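You operate a simulated robot arm through the tools that you are given. There is no shell and no other tool.

You are at the controls of a simulated robot arm. One attempt, no reset.

Task
Rub the crust off the lip ring with the brass pad, then polish that patch.
Fine: load the polishing stick from the polish tin; pad and stick go back. Set down upright: polishing stick. A coat counts when it lies all over at full strength: go over it till it gets no stronger. What is to be rubbed or washed off counts as gone when no trace of it is left.

It is judged by the outcome, as a careful person would: the job done as asked, and still so three seconds after it is handed in. It fails if anything else is knocked over, pushed out of place, dropped, spilled or broken.

Robot
A 7-joint arm with a two-finger parallel gripper, fixed in place. Base frame: the origin is on the floor under the middle of its stand, x ahead of it, y to its left, z up. Units: cm, degrees, N and s.
It reaches about 124.7 cm from its shoulder. Its first joint turns from -132.0 to 132.0 degrees. Payload 3.91 kg.
The TCP is the grasp point between the finger pads, 3 cm short of the fingertips. In the tool frame z runs along the fingers and y along their closing line. The gripper opens to 11 cm. The fingers are 2 cm wide and 1 cm thick; the gripper's body (4.8 by 11.2 cm) begins 5.5 cm behind the TCP.
Orientation is that of the tool frame in the base frame, as a unit quaternion [x, y, z, w]. With the fingers straight down and closing along the base's y, the tool's x points along the base's -x, its y along +y and its z along -z.

Tools
- The arm moves only by the tool move_arm. Its argument "motion" is one flat list of numbers, 7 for each row, row after row: the shift along the tool's x, y, z in units of 200 mm (1.0 is 200 mm), then the turn, a rotation vector about the tool's x, y, z in units of 45 degrees (1.0 is 45 degrees), then the finger opening in m, from 0 to 0.11. In form: [x, y, z, wx, wy, wz, claw, x, y, z, wx, wy, wz, claw, ...]. A call has 1 to 20 rows; each row is the pose to reach, as a shift and turn from the pose commanded when the call began, along the tool's axes at that moment. A call with a number of a shift or a turn outside -1 to 1 is refused whole. Rows are played at 5 a second. More than 5 cm and 8.6 degrees between two rows, or a gripper value outside its range, and nothing of the call is played. A pose out of reach is approached as far as the arm can. The call stops where the force on the tool passes 40 N (or 10 N more than at its start, if that is more) or the arm is blocked; 0.2 s more then pass. Each finger travels about 10.8 cm/s and halts on what it meets, pressing with about 37 N; the grip force reading is that of the motor and also rises with nothing between the fingers. The clock runs only during rows and for 0.2 s after the last one: add rows that repeat a pose to give the fingers time. It gives the time, the measured TCP pose, the force on the tool (base axes), the opening and the grip force at its end, in the units of the frame above (readings bear some noise), with the torque about the TCP (base axes, N m) and any sound that the robot's microphone picked up.
- Cameras (640 x 400 px; columns grow to the right, rows downward): "scene" is fixed at [4.1, 48.76, 167.63]; the picture's right is [0.06, -1.00, 0.00], its down [-0.82, -0.05, -0.57] and it looks along [0.57, 0.03, -0.82] (base axes); focal length 214 px, centre (320, 200). "wrist" rides on the gripper at [7.2, 1.7, -10.3] in the tool frame; the picture's right is [-0.23, 0.97, 0.00], its down [-0.76, -0.18, -0.62] and it looks along [-0.61, -0.14, 0.78] (tool axes); focal length 222 px, centre (320, 200). There is no depth. A picture from a camera that has moved, and an enlarged one, comes with that camera's place and axes in the base frame and with its lens. The place of the scene camera against the robot may be out by one fixed shift of up to 1.8 cm in any direction.
- grab_frame(camera): a new picture of that camera. It takes no simulated time.
- zoom(camera, box): a new picture of the part [left, top, right, bottom] of that camera's present view, enlarged. It takes no simulated time.
- hand_in(): hands the job in; it is judged then, once.

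Places have to be worked out from the pictures, the camera data and where the tool is seen. Open the gripper and draw the arm clear of the work before you hand the job in, unless the task says otherwise.

The tools are called after "Request:" by a JSON object that holds its "op" and its "data". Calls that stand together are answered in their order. move_arm: Moves the arm, as the interface text tells. Its arguments: {"type":"object","properties":{"motion":{"type":"array"}},"required":["motion"]} The other tools are called the same way: grab_frame (camera) takes a picture; zoom (camera, box) takes an enlarged picture of a part of a camera's view; hand_in () hands the job in.

At the start:

```text
clock: 0.0
tcp_pos: [52.76, 40.84, 138.06]
ee_rot: [0.001, 1.0, 0.0, 0.0]
force: [-0.5, 0.3, -0.3]
wrist_torque: [0.01, -0.02, 0.02]
opening: 10.98
grasp_force: 0.1
```

scene: 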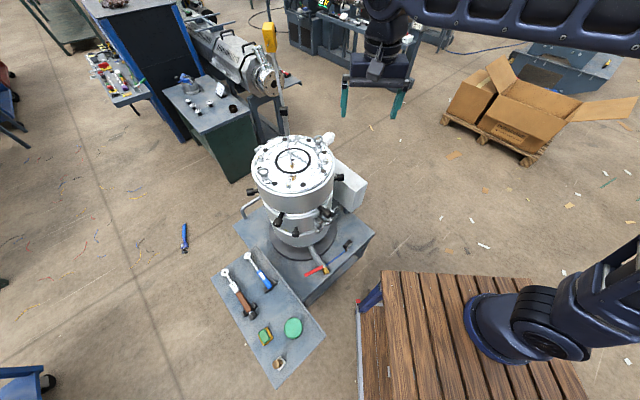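
wrist: 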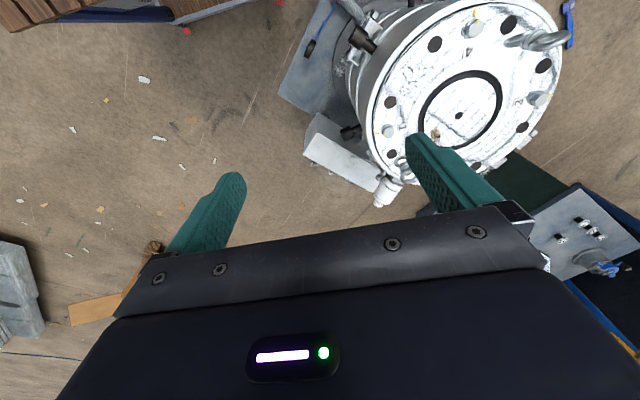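

I start by looking closely at the scene: the vessel with its lid, and the tray with tools.

Request:
{"op": "zoom", "data": {"camera": "scene", "box": [200, 240, 330, 390]}}

Request:
{"op": "zoom", "data": {"camera": "scene", "box": [230, 120, 390, 240]}}

Request:
{"op": "zoom", "data": {"camera": "wrist", "box": [340, 0, 580, 210]}}

```text
2.67 times, centred on (265, 315) of scene
camera zoom: at [4.1, 48.76, 167.63], right [0.06, -1.0, 0.0], down [-0.82, -0.05, -0.57], along [0.57, 0.03, -0.82], focal length 572 px, centre (467, -107)
```

zoom: 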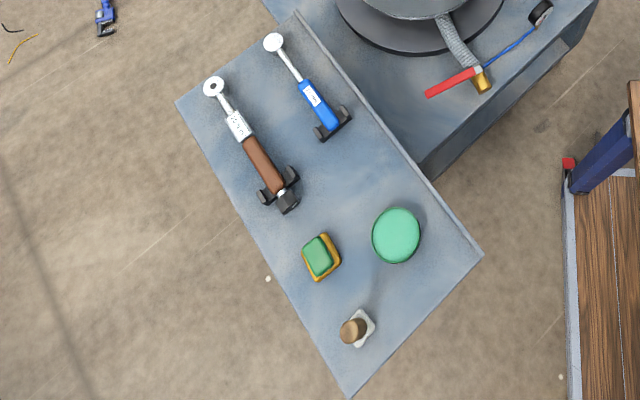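

```text
3.33 times, centred on (310, 180) of scene
camera zoom: at [4.1, 48.76, 167.63], right [0.06, -1.0, 0.0], down [-0.82, -0.05, -0.57], along [0.57, 0.03, -0.82], focal length 715 px, centre (353, 267)
```

zoom: 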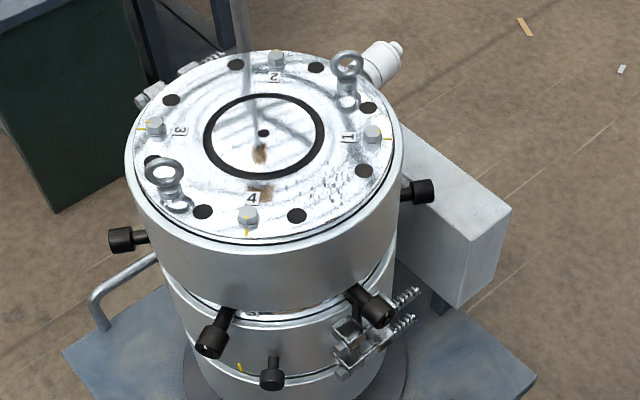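

```text
1.90 times, centred on (460, 105) of wrist
camera zoom: at [45.49, 42.7, 148.28], right [0.23, 0.97, 0.0], down [0.76, -0.18, 0.62], along [0.61, -0.14, -0.78], focal length 423 px, centre (53, 381)
```

zoom: 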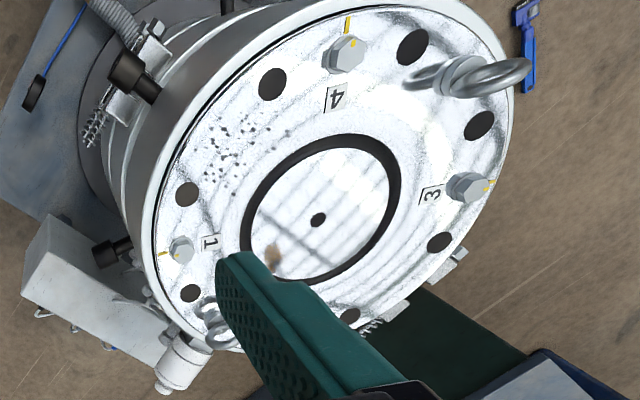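

The lid of the vessel triangulates to about (62, 62, 111); a brown patch is visible near its centre and another near mark "4". I move the arm sideways (+y) at height to get a better wrist view of the lid.

Request:
{"op": "move_arm", "data": {"motion": [0, 0.2, 0, 0, 0, 0, 0.11, 0, 0.4, 0, 0, 0, 0, 0.11, 0, 0.6, 0, 0, 0, 0, 0.11, 0, 0.8, 0, 0, 0, 0, 0.11, 0, 1.0, 0, 0, 0, 0, 0.11]}}

Request:
{"op": "grab_frame", "data": {"camera": "wrist"}}

Request:
{"op": "grab_frame", "data": {"camera": "scene"}}

```text
clock: 1.2
tcp_pos: [52.62, 60.95, 137.89]
ee_rot: [0.0, 1.0, 0.0, 0.0]
force: [0.8, -0.2, 0.7]
wrist_torque: [0.04, 0.02, 0.01]
opening: 10.98
grasp_force: 0.1
```

```text
taken
camera wrist: at [45.39, 62.83, 148.25], right [0.23, 0.97, 0.0], down [0.76, -0.18, 0.62], along [0.61, -0.14, -0.78], focal length 222 px, centre (320, 200)
```

wrist: 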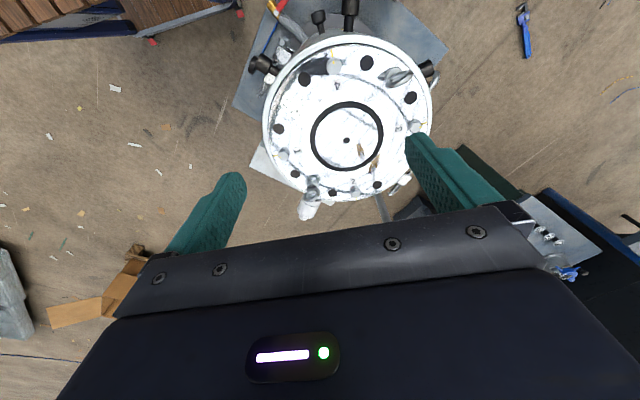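

```text
taken
```

scene: 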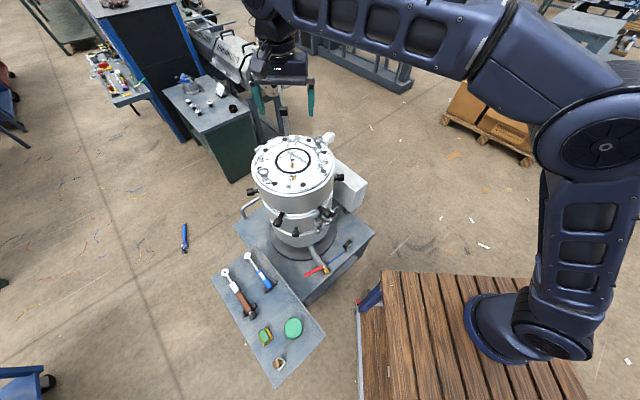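

Request:
{"op": "zoom", "data": {"camera": "wrist", "box": [250, 20, 440, 220]}}

Request:
{"op": "zoom", "data": {"camera": "scene", "box": [245, 125, 345, 200]}}

```text
2.00 times, centred on (345, 120) of wrist
camera zoom: at [45.39, 62.83, 148.25], right [0.23, 0.97, 0.0], down [0.76, -0.18, 0.62], along [0.61, -0.14, -0.78], focal length 444 px, centre (270, 360)
```

zoom: 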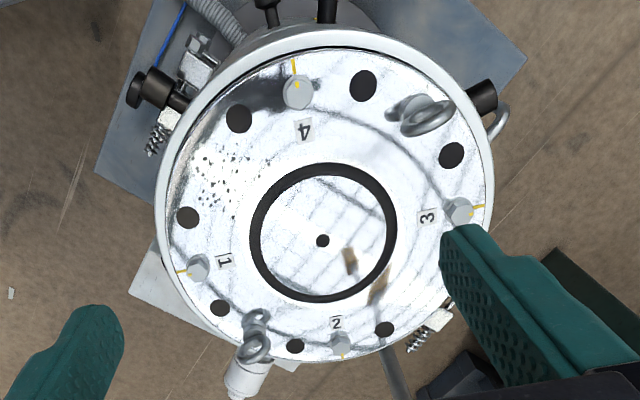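

```text
5.33 times, centred on (295, 162) of scene
camera zoom: at [4.1, 48.76, 167.63], right [0.06, -1.0, 0.0], down [-0.82, -0.05, -0.57], along [0.57, 0.03, -0.82], focal length 1144 px, centre (453, 400)
```

zoom: 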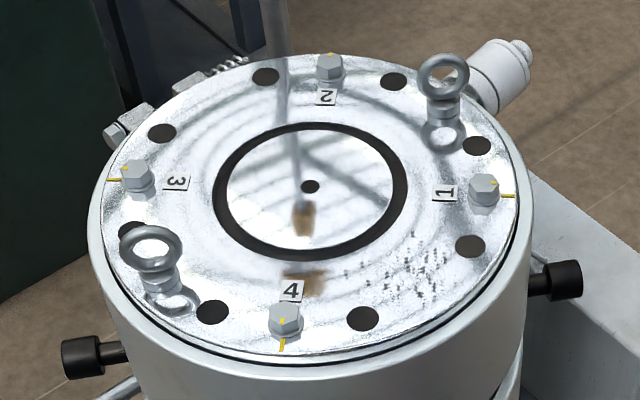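

The brown blotches shift with the viewpoint (reflections), so the real crust is the dark speckled patch between marks "4" and "1" on the lid's ring. Now I go over toward the tray (about x 5–25, y 60–80) at height to look at the tools.

Request:
{"op": "move_arm", "data": {"motion": [0.2, 0, 0, 0, 0, 0, 0.11, 0.4, 0, 0, 0, 0, 0, 0.11, 0.6, 0, 0, 0, 0, 0, 0.11, 0.8, 0, 0, 0, 0, 0, 0.11, 1.0, 0, 0, 0, 0, 0, 0.11]}}

Request:
{"op": "move_arm", "data": {"motion": [0.2, 0, 0, 0, 0, 0, 0.11, 0.4, 0, 0, 0, 0, 0, 0.11, 0.6, 0, 0, 0, 0, 0, 0.11, 0.8, 0, 0, 0, 0, 0, 0.11, 1.0, 0, 0, 0, 0, 0, 0.11]}}

Request:
{"op": "grab_frame", "data": {"camera": "wrist"}}

Request:
{"op": "grab_frame", "data": {"camera": "scene"}}

```text
clock: 2.4
tcp_pos: [32.87, 60.79, 137.86]
ee_rot: [0.0, 1.0, 0.0, 0.0]
force: [1.8, 0.6, -1.2]
wrist_torque: [0.03, 0.05, -0.01]
opening: 11.01
grasp_force: 0.1
```

```text
clock: 3.6
tcp_pos: [12.89, 60.71, 137.96]
ee_rot: [0.0, 1.0, -0.001, 0.0]
force: [1.4, 0.4, 0.5]
wrist_torque: [0.01, 0.06, -0.04]
opening: 11.01
grasp_force: 0.2
```

```text
taken
camera wrist: at [5.65, 62.56, 148.34], right [0.23, 0.97, 0.0], down [0.76, -0.18, 0.62], along [0.61, -0.14, -0.78], focal length 222 px, centre (320, 200)
```

wrist: 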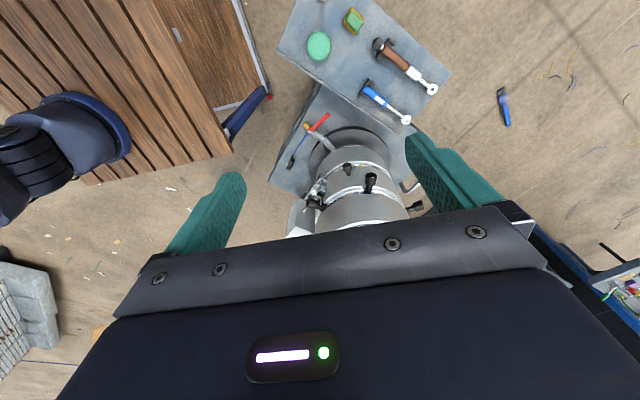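

```text
taken
```

scene: 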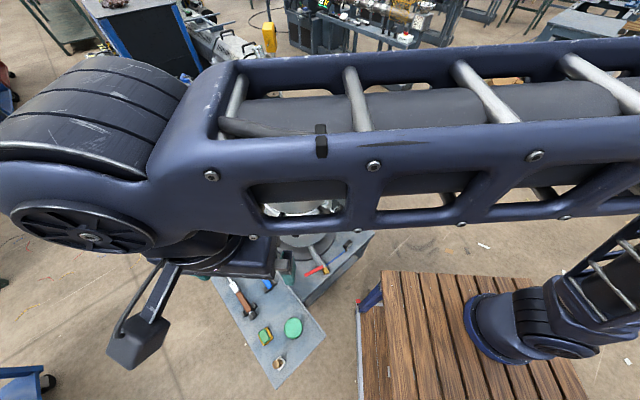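

The tray seems to lie at about z 58, with the green tin near (11.5, 60.5). I descend over it for a closer view.

Request:
{"op": "move_arm", "data": {"motion": [0.05, 0, 0.2, 0, 0, 0, 0.11, 0.1, 0, 0.4, 0, 0, 0, 0.11, 0.15, 0, 0.6, 0, 0, 0, 0.11, 0.2, 0, 0.8, 0, 0, 0, 0.11, 0.25, 0, 1.0, 0, 0, 0, 0.11]}}

Request:
{"op": "move_arm", "data": {"motion": [0.05, 0, 0.2, 0, 0, 0, 0.11, 0.1, 0, 0.4, 0, 0, 0, 0.11, 0.15, 0, 0.6, 0, 0, 0, 0.11, 0.2, 0, 0.8, 0, 0, 0, 0.11, 0.25, 0, 1.0, 0, 0, 0, 0.11]}}

Request:
{"op": "grab_frame", "data": {"camera": "wrist"}}

Request:
{"op": "grab_frame", "data": {"camera": "scene"}}

```text
clock: 4.8
tcp_pos: [7.68, 60.78, 117.88]
ee_rot: [0.0, 1.0, 0.001, 0.0]
force: [0.2, -0.3, -0.5]
wrist_torque: [0.02, -0.01, 0.01]
opening: 11.02
grasp_force: 0.1
```

```text
clock: 6.0
tcp_pos: [2.76, 60.71, 97.8]
ee_rot: [0.0, 1.0, 0.0, 0.0]
force: [-0.6, -0.6, 0.5]
wrist_torque: [0.02, -0.02, -0.02]
opening: 11.03
grasp_force: 0.1
```

```text
taken
camera wrist: at [-4.48, 62.58, 108.22], right [0.23, 0.97, 0.0], down [0.76, -0.18, 0.62], along [0.61, -0.14, -0.78], focal length 222 px, centre (320, 200)
```

wrist: 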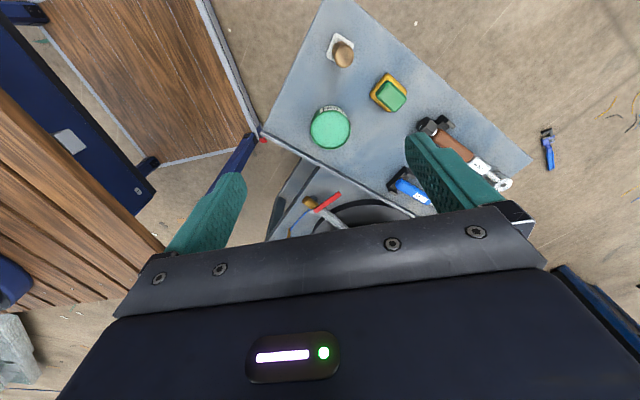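

```text
taken
```

scene: 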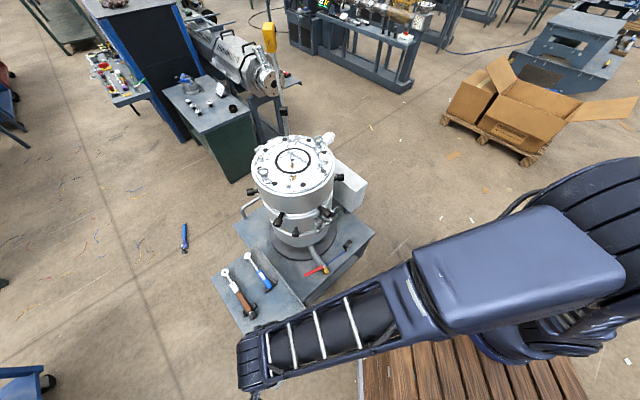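

Request:
{"op": "zoom", "data": {"camera": "wrist", "box": [300, 10, 430, 160]}}

Request:
{"op": "zoom", "data": {"camera": "wrist", "box": [380, 100, 540, 220]}}

Request:
{"op": "zoom", "data": {"camera": "scene", "box": [200, 240, 300, 340]}}

```text
2.67 times, centred on (365, 85) of wrist
camera zoom: at [-4.48, 62.58, 108.22], right [0.23, 0.97, 0.0], down [0.76, -0.18, 0.62], along [0.61, -0.14, -0.78], focal length 592 px, centre (200, 507)
```

zoom: 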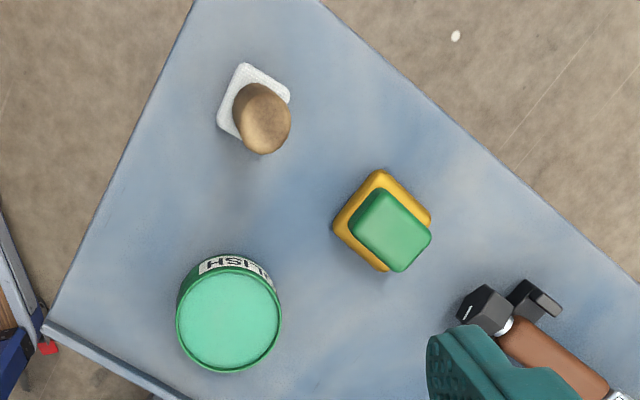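

```text
3.33 times, centred on (460, 160) of wrist
camera zoom: at [-4.48, 62.58, 108.22], right [0.23, 0.97, 0.0], down [0.76, -0.18, 0.62], along [0.61, -0.14, -0.78], focal length 740 px, centre (-147, 333)
```

zoom: 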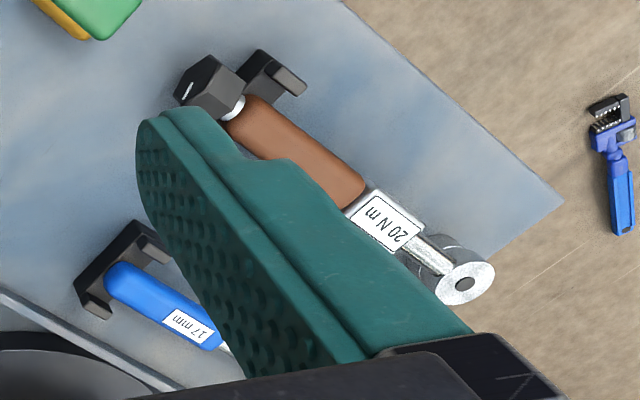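

```text
4.00 times, centred on (250, 290) of scene
camera zoom: at [4.1, 48.76, 167.63], right [0.06, -1.0, 0.0], down [-0.82, -0.05, -0.57], along [0.57, 0.03, -0.82], focal length 858 px, centre (600, -160)
```

zoom: 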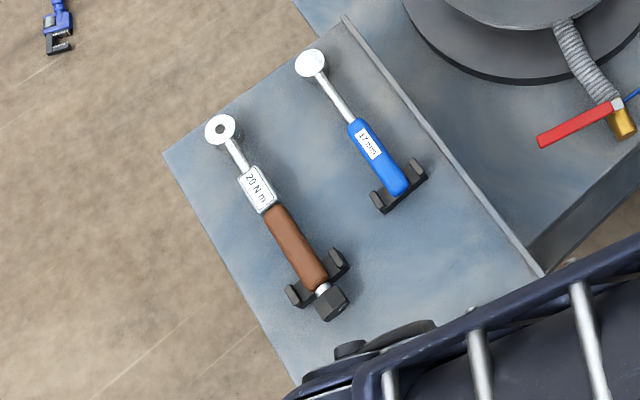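

The tin is marked "POLISH" with green paste; the brass-yellow pad with a green grip block and the wooden stick on a white felt foot are the tools. I move sideways and lower to triangulate their heights.

Request:
{"op": "move_arm", "data": {"motion": [0, 0.1, 0.1, 0, 0, 0, 0.11, 0, 0.2, 0.2, 0, 0, 0, 0.11, 0, 0.3, 0.3, 0, 0, 0, 0.11, 0, 0.4, 0.4, 0, 0, 0, 0.11, 0, 0.5, 0.5, 0, 0, 0, 0.11]}}

Request:
{"op": "grab_frame", "data": {"camera": "wrist"}}

Request:
{"op": "zoom", "data": {"camera": "wrist", "box": [230, 0, 430, 180]}}

```text
clock: 7.2
tcp_pos: [2.72, 70.79, 87.76]
ee_rot: [-0.001, 1.0, 0.0, 0.0]
force: [-0.7, 0.2, 0.3]
wrist_torque: [0.01, 0.02, -0.02]
opening: 10.98
grasp_force: 0.1
```

```text
taken
camera wrist: at [-4.57, 72.65, 98.23], right [0.23, 0.97, 0.0], down [0.76, -0.18, 0.62], along [0.61, -0.14, -0.78], focal length 222 px, centre (320, 200)
```

wrist: 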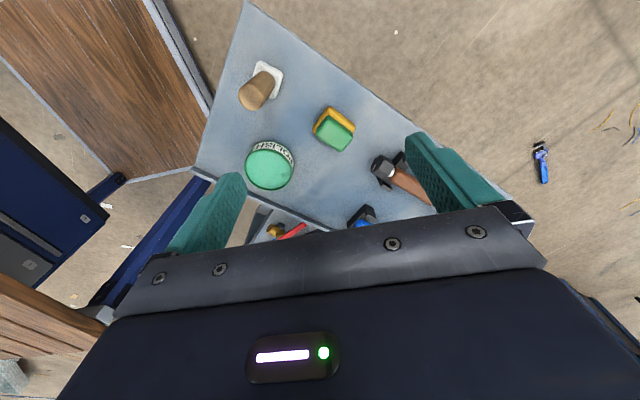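

```text
2.22 times, centred on (330, 90) of wrist
camera zoom: at [-4.57, 72.65, 98.23], right [0.23, 0.97, 0.0], down [0.76, -0.18, 0.62], along [0.61, -0.14, -0.78], focal length 494 px, centre (298, 444)
```

zoom: 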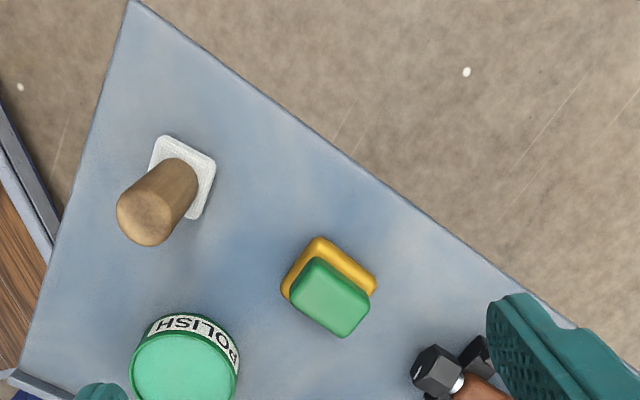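

Triangulation gives: brass pad at (7.65, 71.85), green block top z≈69, long axis at ≈42° in the base frame; stick at (-0.35, 64.8), top z≈75; tin top centre (10.7, 61.1, 69). I position above the pad with the gripper turned +42° so it closes on the block's short side.

Request:
{"op": "move_arm", "data": {"motion": [-0.041, 0.009, 0.065, 0, 0, -0.157, 0.1, -0.082, 0.018, 0.13, 0, 0, -0.314, 0.09, -0.123, 0.027, 0.195, 0, 0, -0.471, 0.08, -0.164, 0.036, 0.26, 0, 0, -0.628, 0.075, -0.205, 0.045, 0.325, 0, 0, -0.785, 0.07, -0.2465, 0.053, 0.388, 0, 0, -0.942, 0.07, -0.2465, 0.053, 0.388, 0, 0, -0.942, 0.07]}}

Request:
{"op": "grab_frame", "data": {"camera": "wrist"}}

Request:
{"op": "zoom", "data": {"camera": "wrist", "box": [220, 40, 420, 200]}}

```text
clock: 8.8
tcp_pos: [7.81, 72.06, 80.03]
ee_rot: [-0.363, 0.932, 0.0, 0.0]
force: [0.3, 0.6, 0.0]
wrist_torque: [-0.01, 0.03, -0.04]
opening: 7.01
grasp_force: 0.1
```

```text
taken
camera wrist: at [1.25, 68.46, 90.46], right [-0.49, 0.87, 0.0], down [0.68, 0.38, 0.62], along [0.54, 0.31, -0.78], focal length 222 px, centre (320, 200)
```

wrist: 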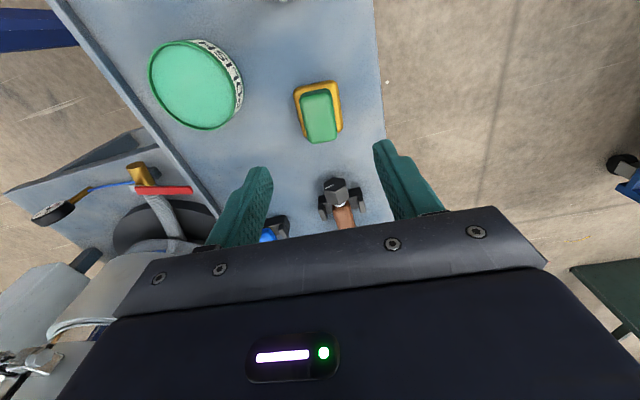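

```text
2.50 times, centred on (320, 120) of wrist
camera zoom: at [1.25, 68.46, 90.46], right [-0.49, 0.87, 0.0], down [0.68, 0.38, 0.62], along [0.54, 0.31, -0.78], focal length 555 px, centre (320, 400)
```

zoom: 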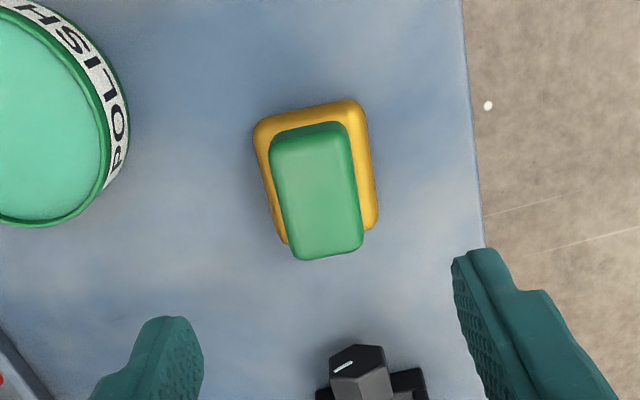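

The pad is well seen: green block ~4.2×3 cm on a brass base ~5×4.2 cm, centred almost under the TCP. I descend to about 1 cm above the block top and look again.

Request:
{"op": "move_arm", "data": {"motion": [0.005, 0.003, 0.12, 0, 0, 0.011, 0.07, 0.01, 0.005, 0.23, 0, 0, 0.022, 0.07, 0.015, 0.0065, 0.3, 0, 0, 0.033, 0.07, 0.015, 0.0065, 0.35, 0, 0, 0.033, 0.07]}}

Request:
{"op": "grab_frame", "data": {"camera": "wrist"}}

Request:
{"op": "zoom", "data": {"camera": "wrist", "box": [220, 60, 420, 220]}}

```text
clock: 9.8
tcp_pos: [7.45, 71.68, 73.11]
ee_rot: [-0.35, 0.937, 0.0, 0.0]
force: [0.2, 0.8, 0.4]
wrist_torque: [-0.02, 0.02, 0.01]
opening: 7.02
grasp_force: 0.0
```

```text
taken
camera wrist: at [0.86, 68.38, 83.57], right [-0.47, 0.88, 0.0], down [0.69, 0.36, 0.62], along [0.55, 0.29, -0.78], focal length 222 px, centre (320, 200)
```

wrist: 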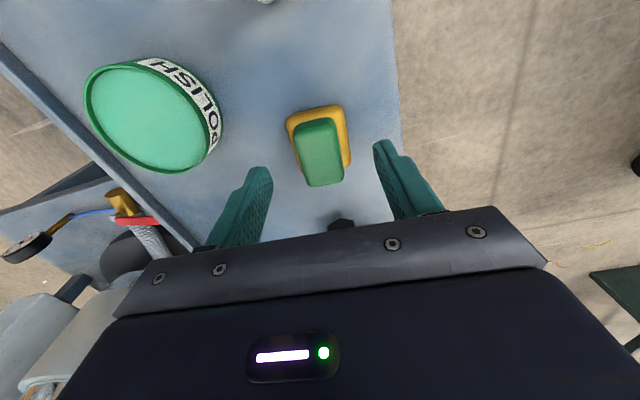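

```text
2.50 times, centred on (320, 140) of wrist
camera zoom: at [0.86, 68.38, 83.57], right [-0.47, 0.88, 0.0], down [0.69, 0.36, 0.62], along [0.55, 0.29, -0.78], focal length 555 px, centre (320, 350)
```

zoom: 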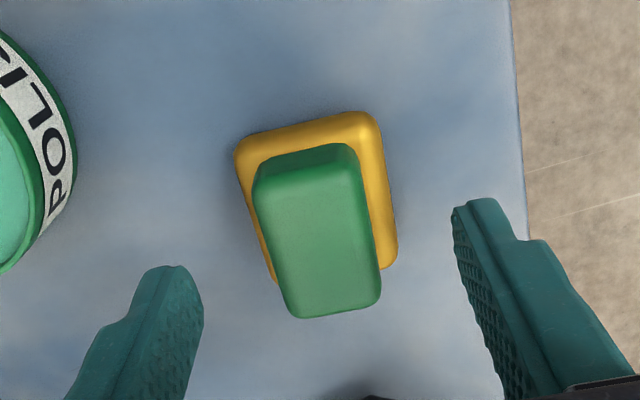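

Heights now: green block top z≈69.2, brass base top ≈67. I lower 2.7 cm so the tips are just above the brass base, then close on the green block.

Request:
{"op": "move_arm", "data": {"motion": [-0.004, 0.003, 0.07, 0, 0, 0, 0.07, -0.0085, 0.005, 0.135, 0, 0, 0, 0.07, -0.0085, 0.005, 0.135, 0, 0, 0, 0.07]}}

Request:
{"op": "zoom", "data": {"camera": "wrist", "box": [220, 60, 420, 220]}}

```text
clock: 10.6
tcp_pos: [7.53, 71.87, 70.54]
ee_rot: [-0.35, 0.937, 0.0, -0.001]
force: [-0.6, 0.3, -0.7]
wrist_torque: [-0.04, -0.01, 0.03]
opening: 6.99
grasp_force: 0.1
```

```text
2.50 times, centred on (320, 140) of wrist
camera zoom: at [0.92, 68.65, 80.85], right [-0.47, 0.88, 0.0], down [0.69, 0.36, 0.62], along [0.55, 0.29, -0.78], focal length 555 px, centre (320, 350)
```

zoom: 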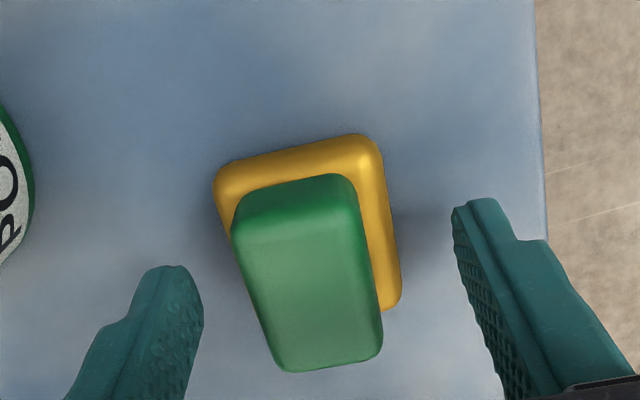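

The block is centred between the fingers. Closing the gripper.

Request:
{"op": "move_arm", "data": {"motion": [0, 0, 0, 0, 0, 0, 0.04, 0, 0, 0, 0, 0, 0, 0.02, 0, 0, 0, 0, 0, 0, 0.01, 0, 0, 0, 0, 0, 0, 0.01, 0, 0, 0, 0, 0, 0, 0.01]}}

Request:
{"op": "zoom", "data": {"camera": "wrist", "box": [220, 60, 420, 220]}}

```text
clock: 11.8
tcp_pos: [7.54, 71.93, 70.54]
ee_rot: [-0.349, 0.937, 0.0, 0.0]
force: [0.1, 0.4, 1.0]
wrist_torque: [0.02, -0.05, 0.03]
opening: 4.4
grasp_force: 37.0
```

```text
2.50 times, centred on (320, 140) of wrist
camera zoom: at [0.91, 68.65, 80.86], right [-0.47, 0.88, 0.0], down [0.69, 0.36, 0.62], along [0.55, 0.29, -0.78], focal length 555 px, centre (320, 350)
```

zoom: 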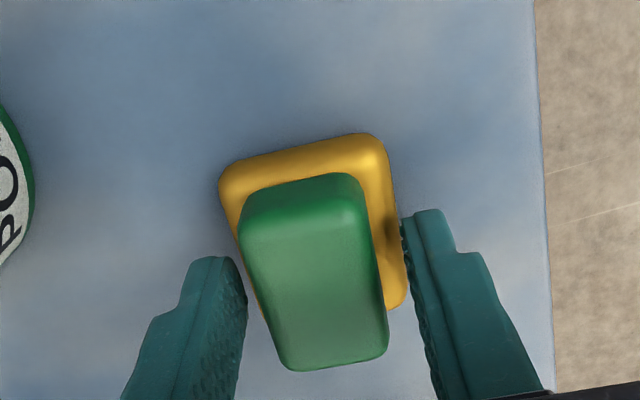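

The fingers stopped at 4.4 cm, i.e. they caught the brass base's upper edge. I reopen, rise 0.5 cm, and close on the green block only.

Request:
{"op": "move_arm", "data": {"motion": [0, 0, 0, 0, 0, 0, 0.06, 0, 0, 0, 0, 0, 0, 0.06, 0, 0, -0.015, 0, 0, 0, 0.06, 0, 0, -0.025, 0, 0, 0, 0.06, 0, 0, -0.025, 0, 0, 0, 0.04, 0, 0, -0.025, 0, 0, 0, 0.02, 0, 0, -0.025, 0, 0, 0, 0.01, 0, 0, -0.025, 0, 0, 0, 0.01]}}

Request:
{"op": "zoom", "data": {"camera": "wrist", "box": [220, 60, 420, 220]}}

```text
clock: 13.6
tcp_pos: [7.44, 71.95, 70.95]
ee_rot: [-0.349, 0.937, 0.0, 0.0]
force: [0.7, 0.0, -0.9]
wrist_torque: [-0.01, 0.01, 0.01]
opening: 2.91
grasp_force: 36.9
```

```text
2.50 times, centred on (320, 140) of wrist
camera zoom: at [0.82, 68.61, 81.31], right [-0.47, 0.88, 0.0], down [0.69, 0.36, 0.62], along [0.55, 0.29, -0.78], focal length 555 px, centre (320, 350)
```

zoom: 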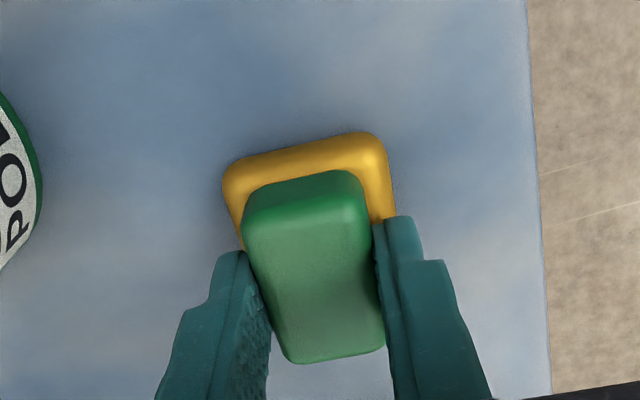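

Gripped the green block at 2.91 cm. I lift straight up slowly and check.

Request:
{"op": "move_arm", "data": {"motion": [0, 0, -0.05, 0, 0, 0, 0.01, 0, 0, -0.15, 0, 0, 0, 0.01, 0, 0, -0.3, 0, 0, 0, 0.01, 0, 0, -0.45, 0, 0, 0, 0.01, 0, 0, -0.6, 0, 0, 0, 0.01]}}

Request:
{"op": "grab_frame", "data": {"camera": "wrist"}}

Request:
{"op": "zoom", "data": {"camera": "wrist", "box": [220, 60, 420, 220]}}

```text
clock: 14.8
tcp_pos: [7.56, 72.01, 82.94]
ee_rot: [-0.35, 0.937, -0.001, 0.0]
force: [0.2, -0.4, -1.1]
wrist_torque: [0.0, 0.0, 0.0]
opening: 2.88
grasp_force: 36.7
```

```text
taken
camera wrist: at [0.91, 68.67, 93.33], right [-0.47, 0.88, 0.0], down [0.69, 0.37, 0.62], along [0.55, 0.29, -0.78], focal length 222 px, centre (320, 200)
```

wrist: 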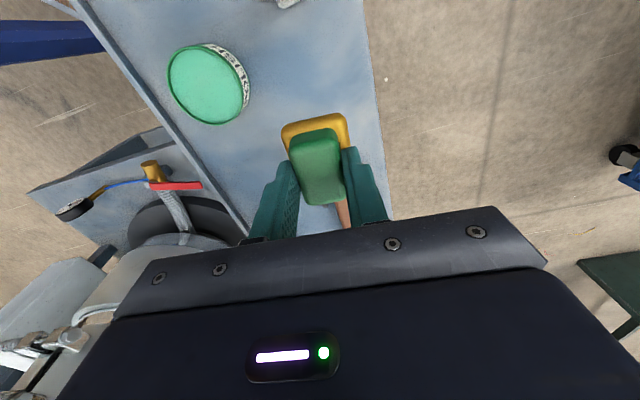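

```text
2.50 times, centred on (320, 140) of wrist
camera zoom: at [0.91, 68.67, 93.33], right [-0.47, 0.88, 0.0], down [0.69, 0.37, 0.62], along [0.55, 0.29, -0.78], focal length 555 px, centre (320, 350)
```

zoom: 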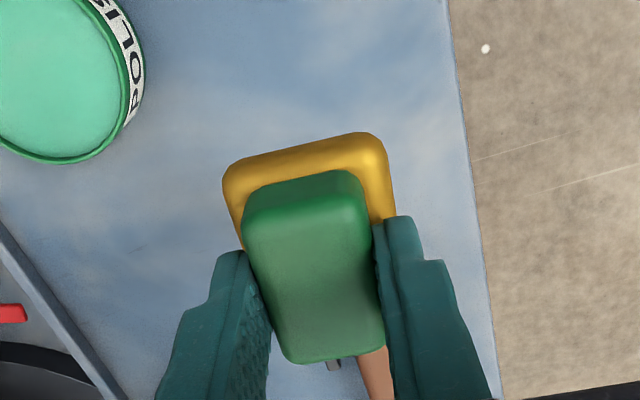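

The pad is lifted cleanly. Now up to about z 127 before crossing to the lid.

Request:
{"op": "move_arm", "data": {"motion": [0, 0, -0.2, 0, 0, 0, 0.01, 0, 0, -0.4, 0, 0, 0, 0.01, 0, 0, -0.6, 0, 0, 0, 0.01, 0, 0, -0.8, 0, 0, 0, 0.01, 0, 0, -1.0, 0, 0, 0, 0.01]}}

Request:
{"op": "move_arm", "data": {"motion": [0, 0, -0.2, 0, 0, 0, 0.01, 0, 0, -0.4, 0, 0, 0, 0.01, 0, 0, -0.6, 0, 0, 0, 0.01, 0, 0, -0.8, 0, 0, 0, 0.01, 0, 0, -1.0, 0, 0, 0, 0.01, 0, 0, -1.0, 0, 0, 0, 0.01]}}

```text
clock: 16.0
tcp_pos: [7.44, 71.87, 102.91]
ee_rot: [-0.349, 0.937, -0.001, 0.0]
force: [0.3, 1.1, -0.6]
wrist_torque: [-0.03, 0.03, 0.01]
opening: 2.92
grasp_force: 37.2
```

```text
clock: 17.4
tcp_pos: [7.49, 72.07, 122.82]
ee_rot: [-0.35, 0.937, 0.0, 0.0]
force: [0.7, -0.4, -0.5]
wrist_torque: [0.0, -0.01, -0.03]
opening: 2.9
grasp_force: 36.9
```

Now crossing to above the lid at z ≈ 126, staying clear of the eyebolts.

Request:
{"op": "move_arm", "data": {"motion": [-0.1236, -0.1844, -0.05, 0, 0, 0, 0.01, -0.2472, -0.3689, -0.1, 0, 0, 0, 0.01, -0.3707, -0.5533, -0.15, 0, 0, 0, 0.01, -0.4943, -0.7377, -0.2, 0, 0, 0, 0.01]}}

Request:
{"op": "move_arm", "data": {"motion": [-0.1236, -0.1844, 0, 0, 0, 0, 0.01, -0.2472, -0.3689, 0, 0, 0, 0, 0.01, -0.3707, -0.5533, 0, 0, 0, 0, 0.01, -0.4943, -0.7377, 0, 0, 0, 0, 0.01]}}

Request:
{"op": "move_arm", "data": {"motion": [-0.1236, -0.1844, 0, 0, 0, 0, 0.01, -0.2472, -0.3689, 0, 0, 0, 0, 0.01, -0.3707, -0.5533, 0, 0, 0, 0, 0.01, -0.4943, -0.7377, 0, 0, 0, 0, 0.01]}}

Request:
{"op": "grab_frame", "data": {"camera": "wrist"}}

Request:
{"op": "grab_frame", "data": {"camera": "scene"}}

```text
clock: 18.4
tcp_pos: [24.39, 67.44, 126.76]
ee_rot: [-0.35, 0.937, 0.0, 0.0]
force: [-0.7, -0.3, -0.8]
wrist_torque: [-0.03, -0.05, 0.01]
opening: 2.88
grasp_force: 36.8
```

```text
clock: 19.4
tcp_pos: [41.77, 62.74, 126.88]
ee_rot: [-0.349, 0.937, 0.0, 0.001]
force: [-1.1, 0.4, -1.1]
wrist_torque: [-0.02, -0.04, 0.02]
opening: 2.9
grasp_force: 37.4
```

```text
clock: 20.4
tcp_pos: [58.79, 57.99, 127.0]
ee_rot: [-0.35, 0.937, 0.001, 0.001]
force: [0.3, 0.4, 0.1]
wrist_torque: [-0.03, -0.05, -0.01]
opening: 2.91
grasp_force: 37.2
```

```text
taken
camera wrist: at [52.15, 54.78, 137.26], right [-0.47, 0.88, 0.0], down [0.69, 0.37, 0.62], along [0.55, 0.29, -0.78], focal length 222 px, centre (320, 200)
```

wrist: 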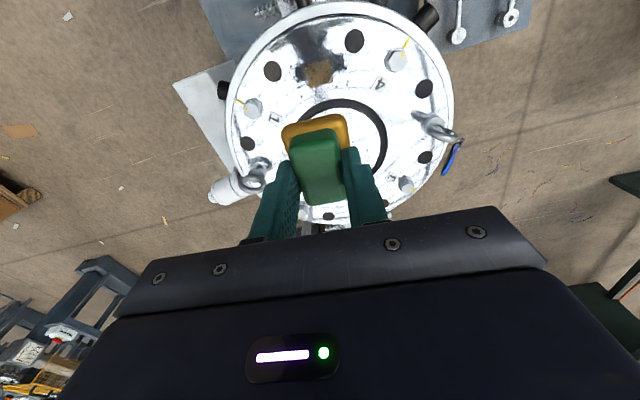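

```text
taken
```

scene: 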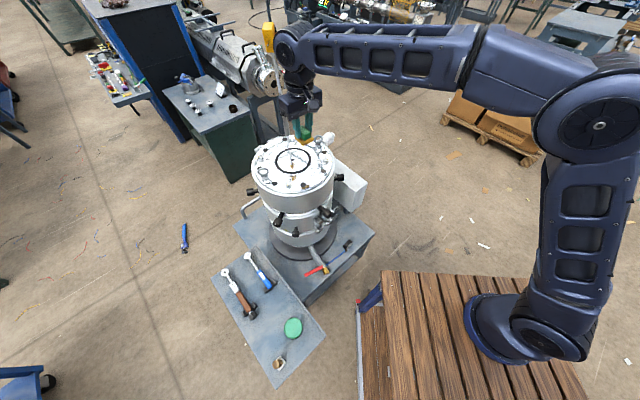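

Request:
{"op": "zoom", "data": {"camera": "wrist", "box": [220, 10, 420, 150]}}

Request:
{"op": "zoom", "data": {"camera": "scene", "box": [245, 125, 345, 200]}}

```text
2.86 times, centred on (320, 80) of wrist
camera zoom: at [52.15, 54.78, 137.26], right [-0.47, 0.88, 0.0], down [0.69, 0.37, 0.62], along [0.55, 0.29, -0.78], focal length 635 px, centre (320, 543)
```

zoom: 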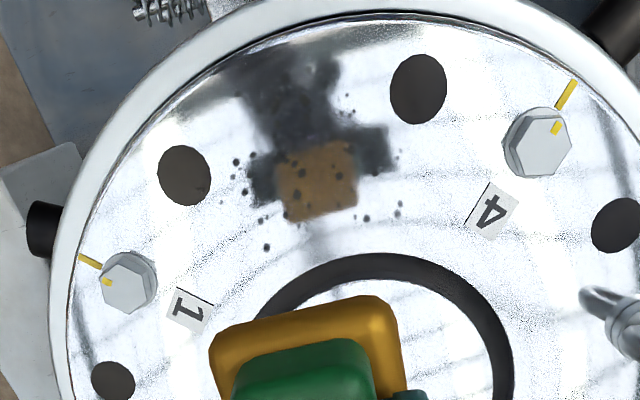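

```text
5.33 times, centred on (295, 162) of scene
camera zoom: at [4.1, 48.76, 167.63], right [0.06, -1.0, 0.0], down [-0.82, -0.05, -0.57], along [0.57, 0.03, -0.82], focal length 1144 px, centre (453, 400)
```

zoom: 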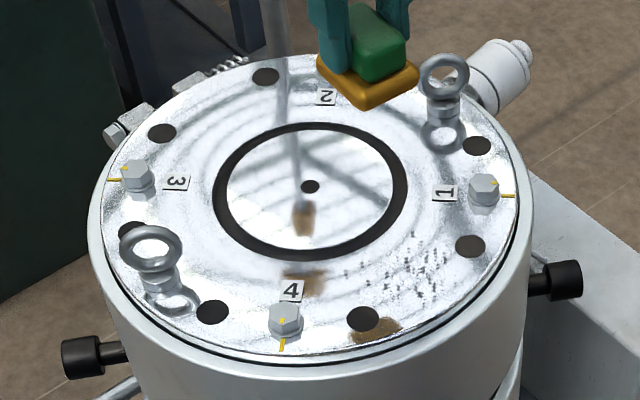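

The specks (real crust) span radially ~7.8–13.3 cm from the lid centre and ±3.5 cm tangentially, centred near (55.7, 56.6); the brown/dark shape is only the pad's reflection. I move over it and descend to ~2 cm above the lid.

Request:
{"op": "move_arm", "data": {"motion": [0.054, 0.016, 0.15, 0, 0, 0, 0.01, 0.108, 0.032, 0.3, 0, 0, 0, 0.01, 0.163, 0.049, 0.45, 0, 0, 0, 0.01, 0.163, 0.049, 0.575, 0, 0, 0, 0.01, 0.163, 0.049, 0.575, 0, 0, 0, 0.01]}}

Request:
{"op": "grab_frame", "data": {"camera": "wrist"}}

Request:
{"op": "zoom", "data": {"camera": "scene", "box": [245, 105, 365, 205]}}

```text
clock: 21.6
tcp_pos: [55.65, 56.7, 115.48]
ee_rot: [-0.349, 0.937, 0.0, -0.001]
force: [0.7, 0.0, -1.2]
wrist_torque: [0.01, 0.02, -0.01]
opening: 2.9
grasp_force: 36.7
```

```text
taken
camera wrist: at [49.11, 53.31, 125.82], right [-0.47, 0.88, 0.0], down [0.69, 0.36, 0.62], along [0.55, 0.29, -0.78], focal length 222 px, centre (320, 200)
```

wrist: 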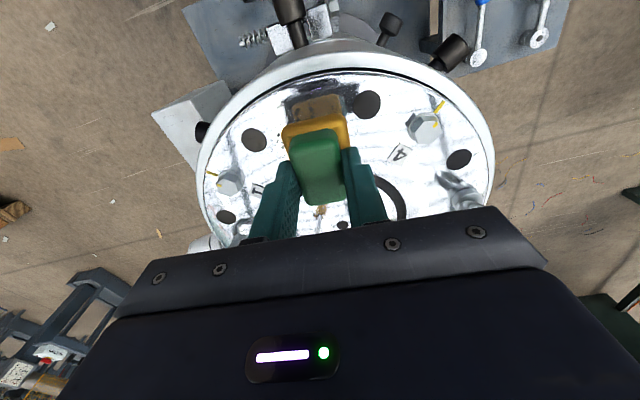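

```text
4.00 times, centred on (305, 155) of scene
camera zoom: at [4.1, 48.76, 167.63], right [0.06, -1.0, 0.0], down [-0.82, -0.05, -0.57], along [0.57, 0.03, -0.82], focal length 858 px, centre (380, 380)
```

zoom: 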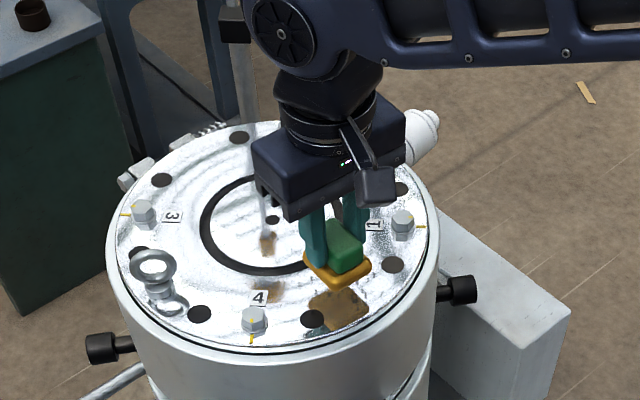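

About 2 cm or more above the lid. I lower gently in small steps watching the force.

Request:
{"op": "move_arm", "data": {"motion": [0, 0, 0.03, 0, 0, 0, 0.01, 0, 0, 0.06, 0, 0, 0, 0.01, 0, 0, 0.075, 0, 0, 0, 0.01]}}

Request:
{"op": "move_arm", "data": {"motion": [0, 0, 0.01, 0, 0, 0, 0.01, 0, 0, 0.02, 0, 0, 0, 0.01]}}

Request:
{"op": "zoom", "data": {"camera": "scene", "box": [275, 145, 355, 205]}}

```text
clock: 22.4
tcp_pos: [55.78, 56.58, 113.91]
ee_rot: [-0.35, 0.937, -0.001, 0.0]
force: [0.1, -0.9, -0.2]
wrist_torque: [-0.04, 0.0, 0.0]
opening: 2.89
grasp_force: 37.5
```

```text
clock: 23.0
tcp_pos: [55.73, 56.61, 113.5]
ee_rot: [-0.35, 0.937, 0.0, 0.001]
force: [-1.0, 0.2, -0.1]
wrist_torque: [-0.02, 0.01, -0.02]
opening: 2.92
grasp_force: 36.9
```

```text
6.67 times, centred on (315, 175) of scene
camera zoom: at [4.1, 48.76, 167.63], right [0.06, -1.0, 0.0], down [-0.82, -0.05, -0.57], along [0.57, 0.03, -0.82], focal length 1430 px, centre (353, 367)
```

zoom: 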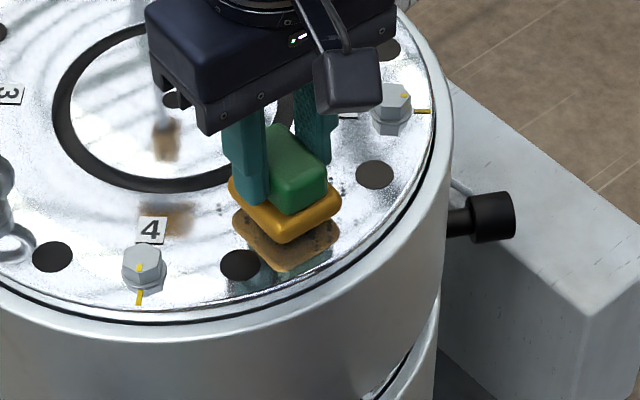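

Gap now appears to be about 0.3 cm. I continue down in 0.15 cm steps.

Request:
{"op": "move_arm", "data": {"motion": [0, 0, 0.0075, 0, 0, 0, 0.01, 0, 0, 0.0125, 0, 0, 0, 0.01]}}

Request:
{"op": "move_arm", "data": {"motion": [0, 0, 0.006, 0, 0, 0, 0.01, 0, 0, 0.006, 0, 0, 0, 0.01]}}

```text
clock: 23.6
tcp_pos: [55.77, 56.53, 113.32]
ee_rot: [-0.349, 0.937, 0.0, 0.0]
force: [0.1, -0.2, -0.3]
wrist_torque: [0.0, -0.03, 0.01]
opening: 2.87
grasp_force: 36.9
```

```text
clock: 24.2
tcp_pos: [55.69, 56.61, 113.22]
ee_rot: [-0.349, 0.937, 0.001, 0.0]
force: [-0.1, -0.1, -1.2]
wrist_torque: [0.02, 0.02, 0.02]
opening: 2.88
grasp_force: 37.0
```

Request:
{"op": "move_arm", "data": {"motion": [0, 0, 0.006, 0, 0, 0, 0.01, 0, 0, 0.0075, 0, 0, 0, 0.01]}}

Request:
{"op": "zoom", "data": {"camera": "scene", "box": [285, 150, 345, 195]}}

```text
clock: 24.8
tcp_pos: [55.79, 56.68, 113.02]
ee_rot: [-0.349, 0.937, 0.001, 0.0]
force: [-0.3, 0.1, -1.2]
wrist_torque: [0.02, 0.01, 0.0]
opening: 2.9
grasp_force: 36.9
```

```text
8.89 times, centred on (315, 172) of scene
camera zoom: at [4.1, 48.76, 167.63], right [0.06, -1.0, 0.0], down [-0.82, -0.05, -0.57], along [0.57, 0.03, -0.82], focal length 1906 px, centre (364, 444)
```

zoom: 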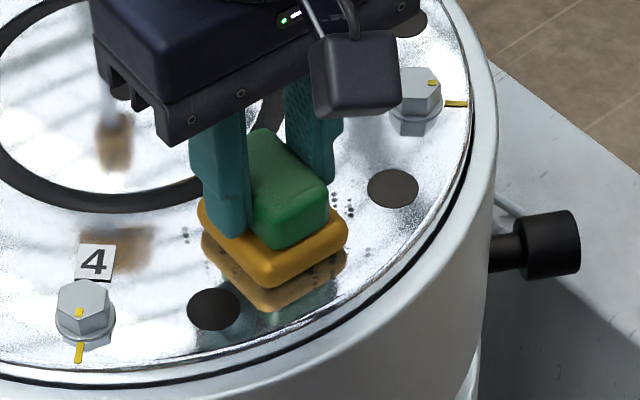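

Nearly touching; continuing down in 0.1 cm steps until the force rises.

Request:
{"op": "move_arm", "data": {"motion": [0, 0, 0.005, 0, 0, 0, 0.01, 0, 0, 0.005, 0, 0, 0, 0.01]}}

Request:
{"op": "move_arm", "data": {"motion": [0, 0, 0.005, 0, 0, 0, 0.01, 0, 0, 0.005, 0, 0, 0, 0.01]}}

Request:
{"op": "move_arm", "data": {"motion": [0, 0, 0.005, 0, 0, 0, 0.01, 0, 0, 0.005, 0, 0, 0, 0.01]}}

```text
clock: 25.4
tcp_pos: [55.77, 56.59, 112.96]
ee_rot: [-0.35, 0.937, 0.0, 0.0]
force: [0.4, 1.2, 4.9]
wrist_torque: [-0.07, 0.06, 0.0]
opening: 2.87
grasp_force: 36.6
```

```text
clock: 26.0
tcp_pos: [55.74, 56.54, 112.84]
ee_rot: [-0.349, 0.937, 0.001, 0.001]
force: [3.7, 2.9, 13.8]
wrist_torque: [-0.02, -0.03, 0.01]
opening: 2.89
grasp_force: 37.0
```

```text
clock: 26.6
tcp_pos: [55.67, 56.54, 112.87]
ee_rot: [-0.349, 0.937, 0.0, 0.002]
force: [4.9, 1.9, 29.8]
wrist_torque: [0.0, -0.13, -0.03]
opening: 2.9
grasp_force: 37.3
```

Contact is at TCP z ≈112.95 and it is stiff (30 N now). I back off ~0.12 cm for about 10–12 N and make the first raster of rubbing strokes over the patch.

Request:
{"op": "move_arm", "data": {"motion": [0, 0, -0.006, 0, 0, 0, 0.01, 0, 0.06, -0.006, 0, 0, 0, 0.01, 0, 0.12, -0.006, 0, 0, 0, 0.01, 0, 0.06, -0.006, 0, 0, 0, 0.01, 0, 0, -0.006, 0, 0, 0, 0.01, 0, -0.06, -0.006, 0, 0, 0, 0.01, 0, -0.12, -0.006, 0, 0, 0, 0.01, 0, -0.06, -0.006, 0, 0, 0, 0.01, 0, 0, -0.006, 0, 0, 0, 0.01]}}

Request:
{"op": "zoom", "data": {"camera": "scene", "box": [285, 150, 345, 195]}}

```text
clock: 28.6
tcp_pos: [55.65, 56.63, 112.8]
ee_rot: [-0.351, 0.936, 0.0, 0.0]
force: [-0.2, -0.1, 1.1]
wrist_torque: [0.02, 0.0, -0.02]
opening: 2.89
grasp_force: 37.0
```

```text
8.89 times, centred on (315, 172) of scene
camera zoom: at [4.1, 48.76, 167.63], right [0.06, -1.0, 0.0], down [-0.82, -0.05, -0.57], along [0.57, 0.03, -0.82], focal length 1906 px, centre (364, 444)
```

zoom: 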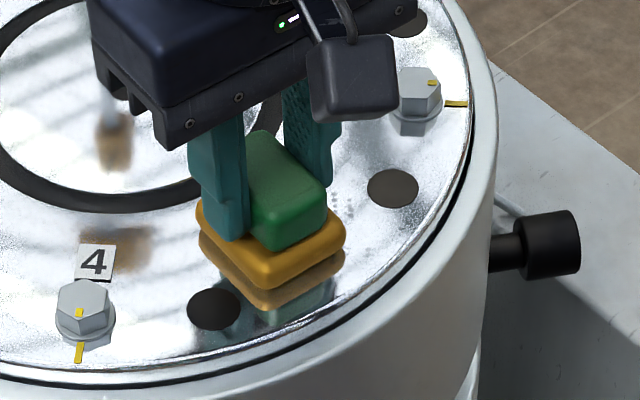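

The specks are fading where the pad passed; contact force has dropped to ~1 N. I press 0.06 cm more and continue with wider strokes.

Request:
{"op": "move_arm", "data": {"motion": [0, 0, 0.003, 0, 0, 0, 0.01, 0, 0, 0.003, 0, 0, 0, 0.01]}}

```text
clock: 29.2
tcp_pos: [55.65, 56.75, 112.83]
ee_rot: [-0.35, 0.937, 0.0, 0.0]
force: [-2.3, 0.9, 6.5]
wrist_torque: [0.0, 0.11, -0.02]
opening: 2.89
grasp_force: 37.4
```

About 7 N of pressure now. Raster strokes across the whole patch.

Request:
{"op": "move_arm", "data": {"motion": [0, 0.06, 0, 0, 0, 0, 0.01, 0, 0.125, 0, 0, 0, 0, 0.01, 0.04, 0.125, 0, 0, 0, 0, 0.01, 0.075, 0.125, 0, 0, 0, 0, 0.01, 0.075, 0.06, 0, 0, 0, 0, 0.01, 0.075, 0, 0, 0, 0, 0, 0.01, 0.075, -0.06, 0, 0, 0, 0, 0.01, 0.075, -0.125, 0, 0, 0, 0, 0.01, 0.04, -0.125, 0, 0, 0, 0, 0.01, 0, -0.125, 0, 0, 0, 0, 0.01, -0.04, -0.125, 0, 0, 0, 0, 0.01, -0.06, -0.125, 0, 0, 0, 0, 0.01, -0.06, -0.06, 0, 0, 0, 0, 0.01, -0.06, 0, 0, 0, 0, 0, 0.01, -0.06, 0.06, 0, 0, 0, 0, 0.01, -0.06, 0.125, 0, 0, 0, 0, 0.01, -0.03, 0.06, 0, 0, 0, 0, 0.01, 0, 0, 0, 0, 0, 0, 0.01]}}

Request:
{"op": "zoom", "data": {"camera": "scene", "box": [285, 150, 345, 195]}}

```text
clock: 33.0
tcp_pos: [55.64, 56.56, 112.88]
ee_rot: [-0.35, 0.937, 0.0, 0.001]
force: [-1.7, 5.0, 21.8]
wrist_torque: [0.19, 0.07, -0.02]
opening: 2.88
grasp_force: 37.2
```

```text
8.89 times, centred on (315, 172) of scene
camera zoom: at [4.1, 48.76, 167.63], right [0.06, -1.0, 0.0], down [-0.82, -0.05, -0.57], along [0.57, 0.03, -0.82], focal length 1906 px, centre (364, 444)
```

zoom: 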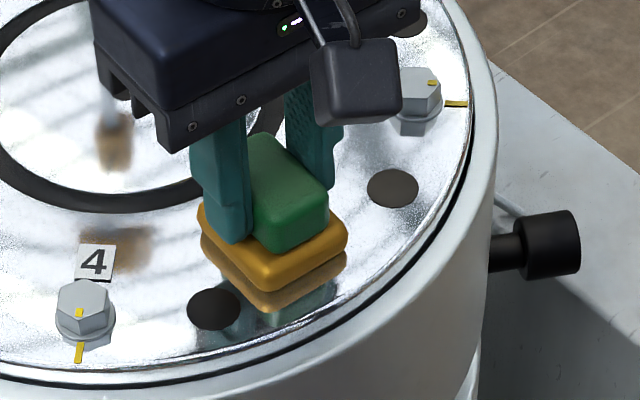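

The specks beside the pad are gone. I lift off and look at the whole patch.

Request:
{"op": "move_arm", "data": {"motion": [0, 0, -0.05, 0, 0, 0, 0.01, -0.05, 0, -0.2, 0, 0, 0, 0.01, -0.15, 0, -0.4, 0, 0, 0, 0.01, -0.25, 0, -0.6, 0, 0, 0, 0.01, -0.25, 0, -0.6, 0, 0, 0, 0.01]}}

Request:
{"op": "zoom", "data": {"camera": "scene", "box": [275, 140, 345, 195]}}

Request:
{"op": "zoom", "data": {"camera": "wrist", "box": [220, 10, 420, 150]}}

Request:
{"op": "zoom", "data": {"camera": "wrist", "box": [240, 90, 400, 220]}}

```text
clock: 34.2
tcp_pos: [59.35, 60.01, 124.97]
ee_rot: [-0.35, 0.937, 0.0, -0.001]
force: [0.7, 0.0, -0.6]
wrist_torque: [-0.03, -0.01, -0.02]
opening: 2.86
grasp_force: 37.3
```

```text
7.27 times, centred on (310, 168) of scene
camera zoom: at [4.1, 48.76, 167.63], right [0.06, -1.0, 0.0], down [-0.82, -0.05, -0.57], along [0.57, 0.03, -0.82], focal length 1560 px, centre (393, 436)
```

zoom: 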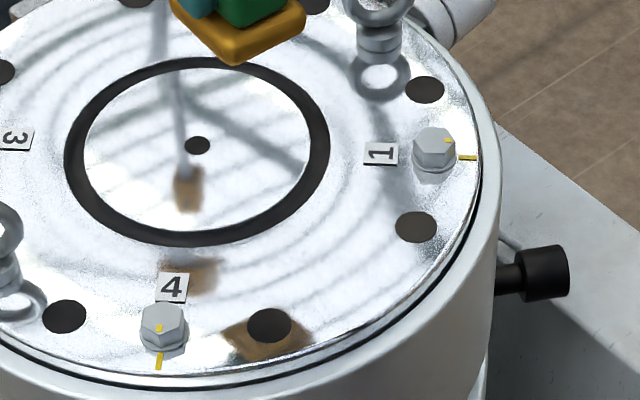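

```text
2.86 times, centred on (320, 80) of wrist
camera zoom: at [52.73, 56.65, 135.27], right [-0.47, 0.88, 0.0], down [0.69, 0.36, 0.62], along [0.55, 0.29, -0.78], focal length 635 px, centre (320, 543)
```

zoom: 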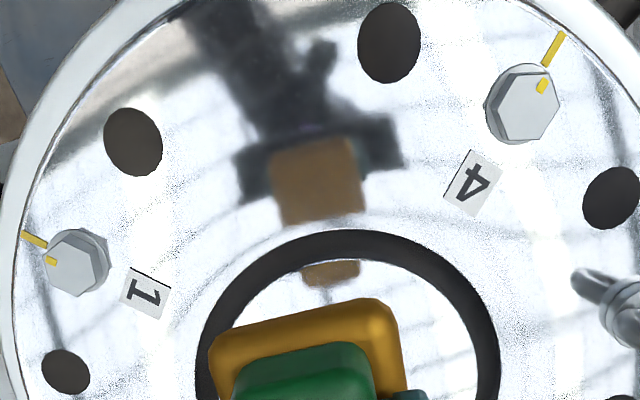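

```text
3.08 times, centred on (320, 155) of wrist
camera zoom: at [52.73, 56.65, 135.27], right [-0.47, 0.88, 0.0], down [0.69, 0.36, 0.62], along [0.55, 0.29, -0.78], focal length 684 px, centre (320, 338)
```

zoom: 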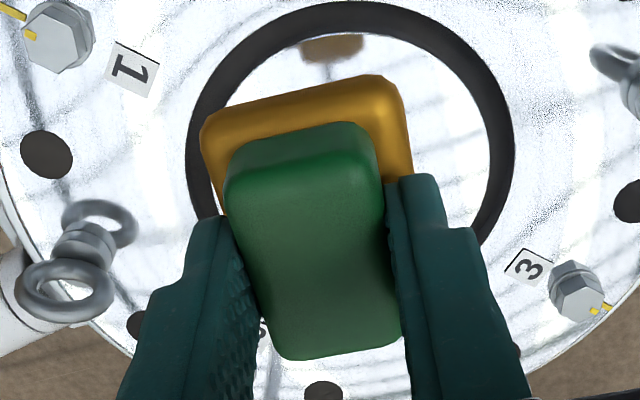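

The patch looks clean. I zoom tight to search for any faint remaining trace.

Request:
{"op": "zoom", "data": {"camera": "scene", "box": [303, 158, 335, 182]}}

Request:
{"op": "zoom", "data": {"camera": "wrist", "box": [270, 15, 370, 95]}}

```text
16.00 times, centred on (319, 170) of scene
camera zoom: at [4.1, 48.76, 167.63], right [0.06, -1.0, 0.0], down [-0.82, -0.05, -0.57], along [0.57, 0.03, -0.82], focal length 3432 px, centre (336, 680)
```

zoom: 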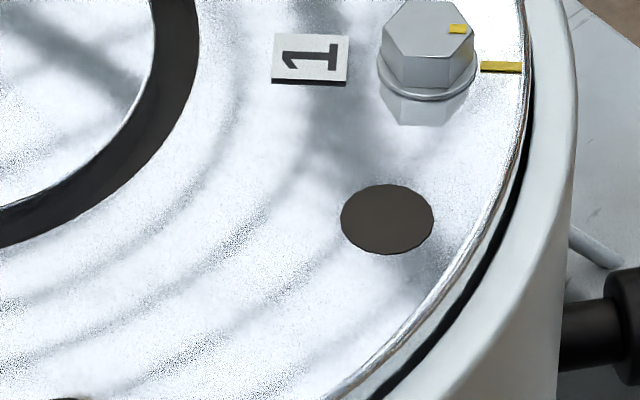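

```text
5.00 times, centred on (320, 55) of wrist
camera zoom: at [52.73, 56.65, 135.27], right [-0.47, 0.88, 0.0], down [0.69, 0.36, 0.62], along [0.55, 0.29, -0.78], focal length 1111 px, centre (320, 925)
```

zoom: 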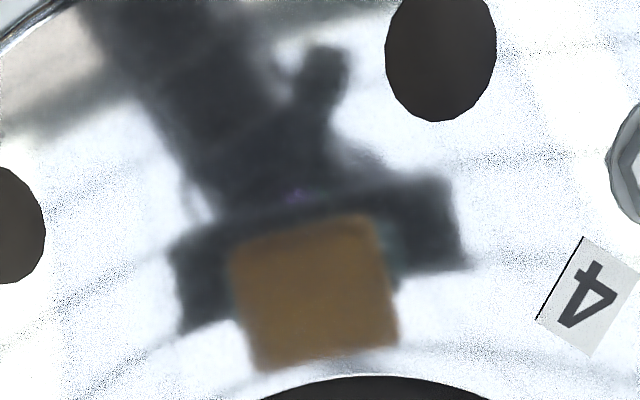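

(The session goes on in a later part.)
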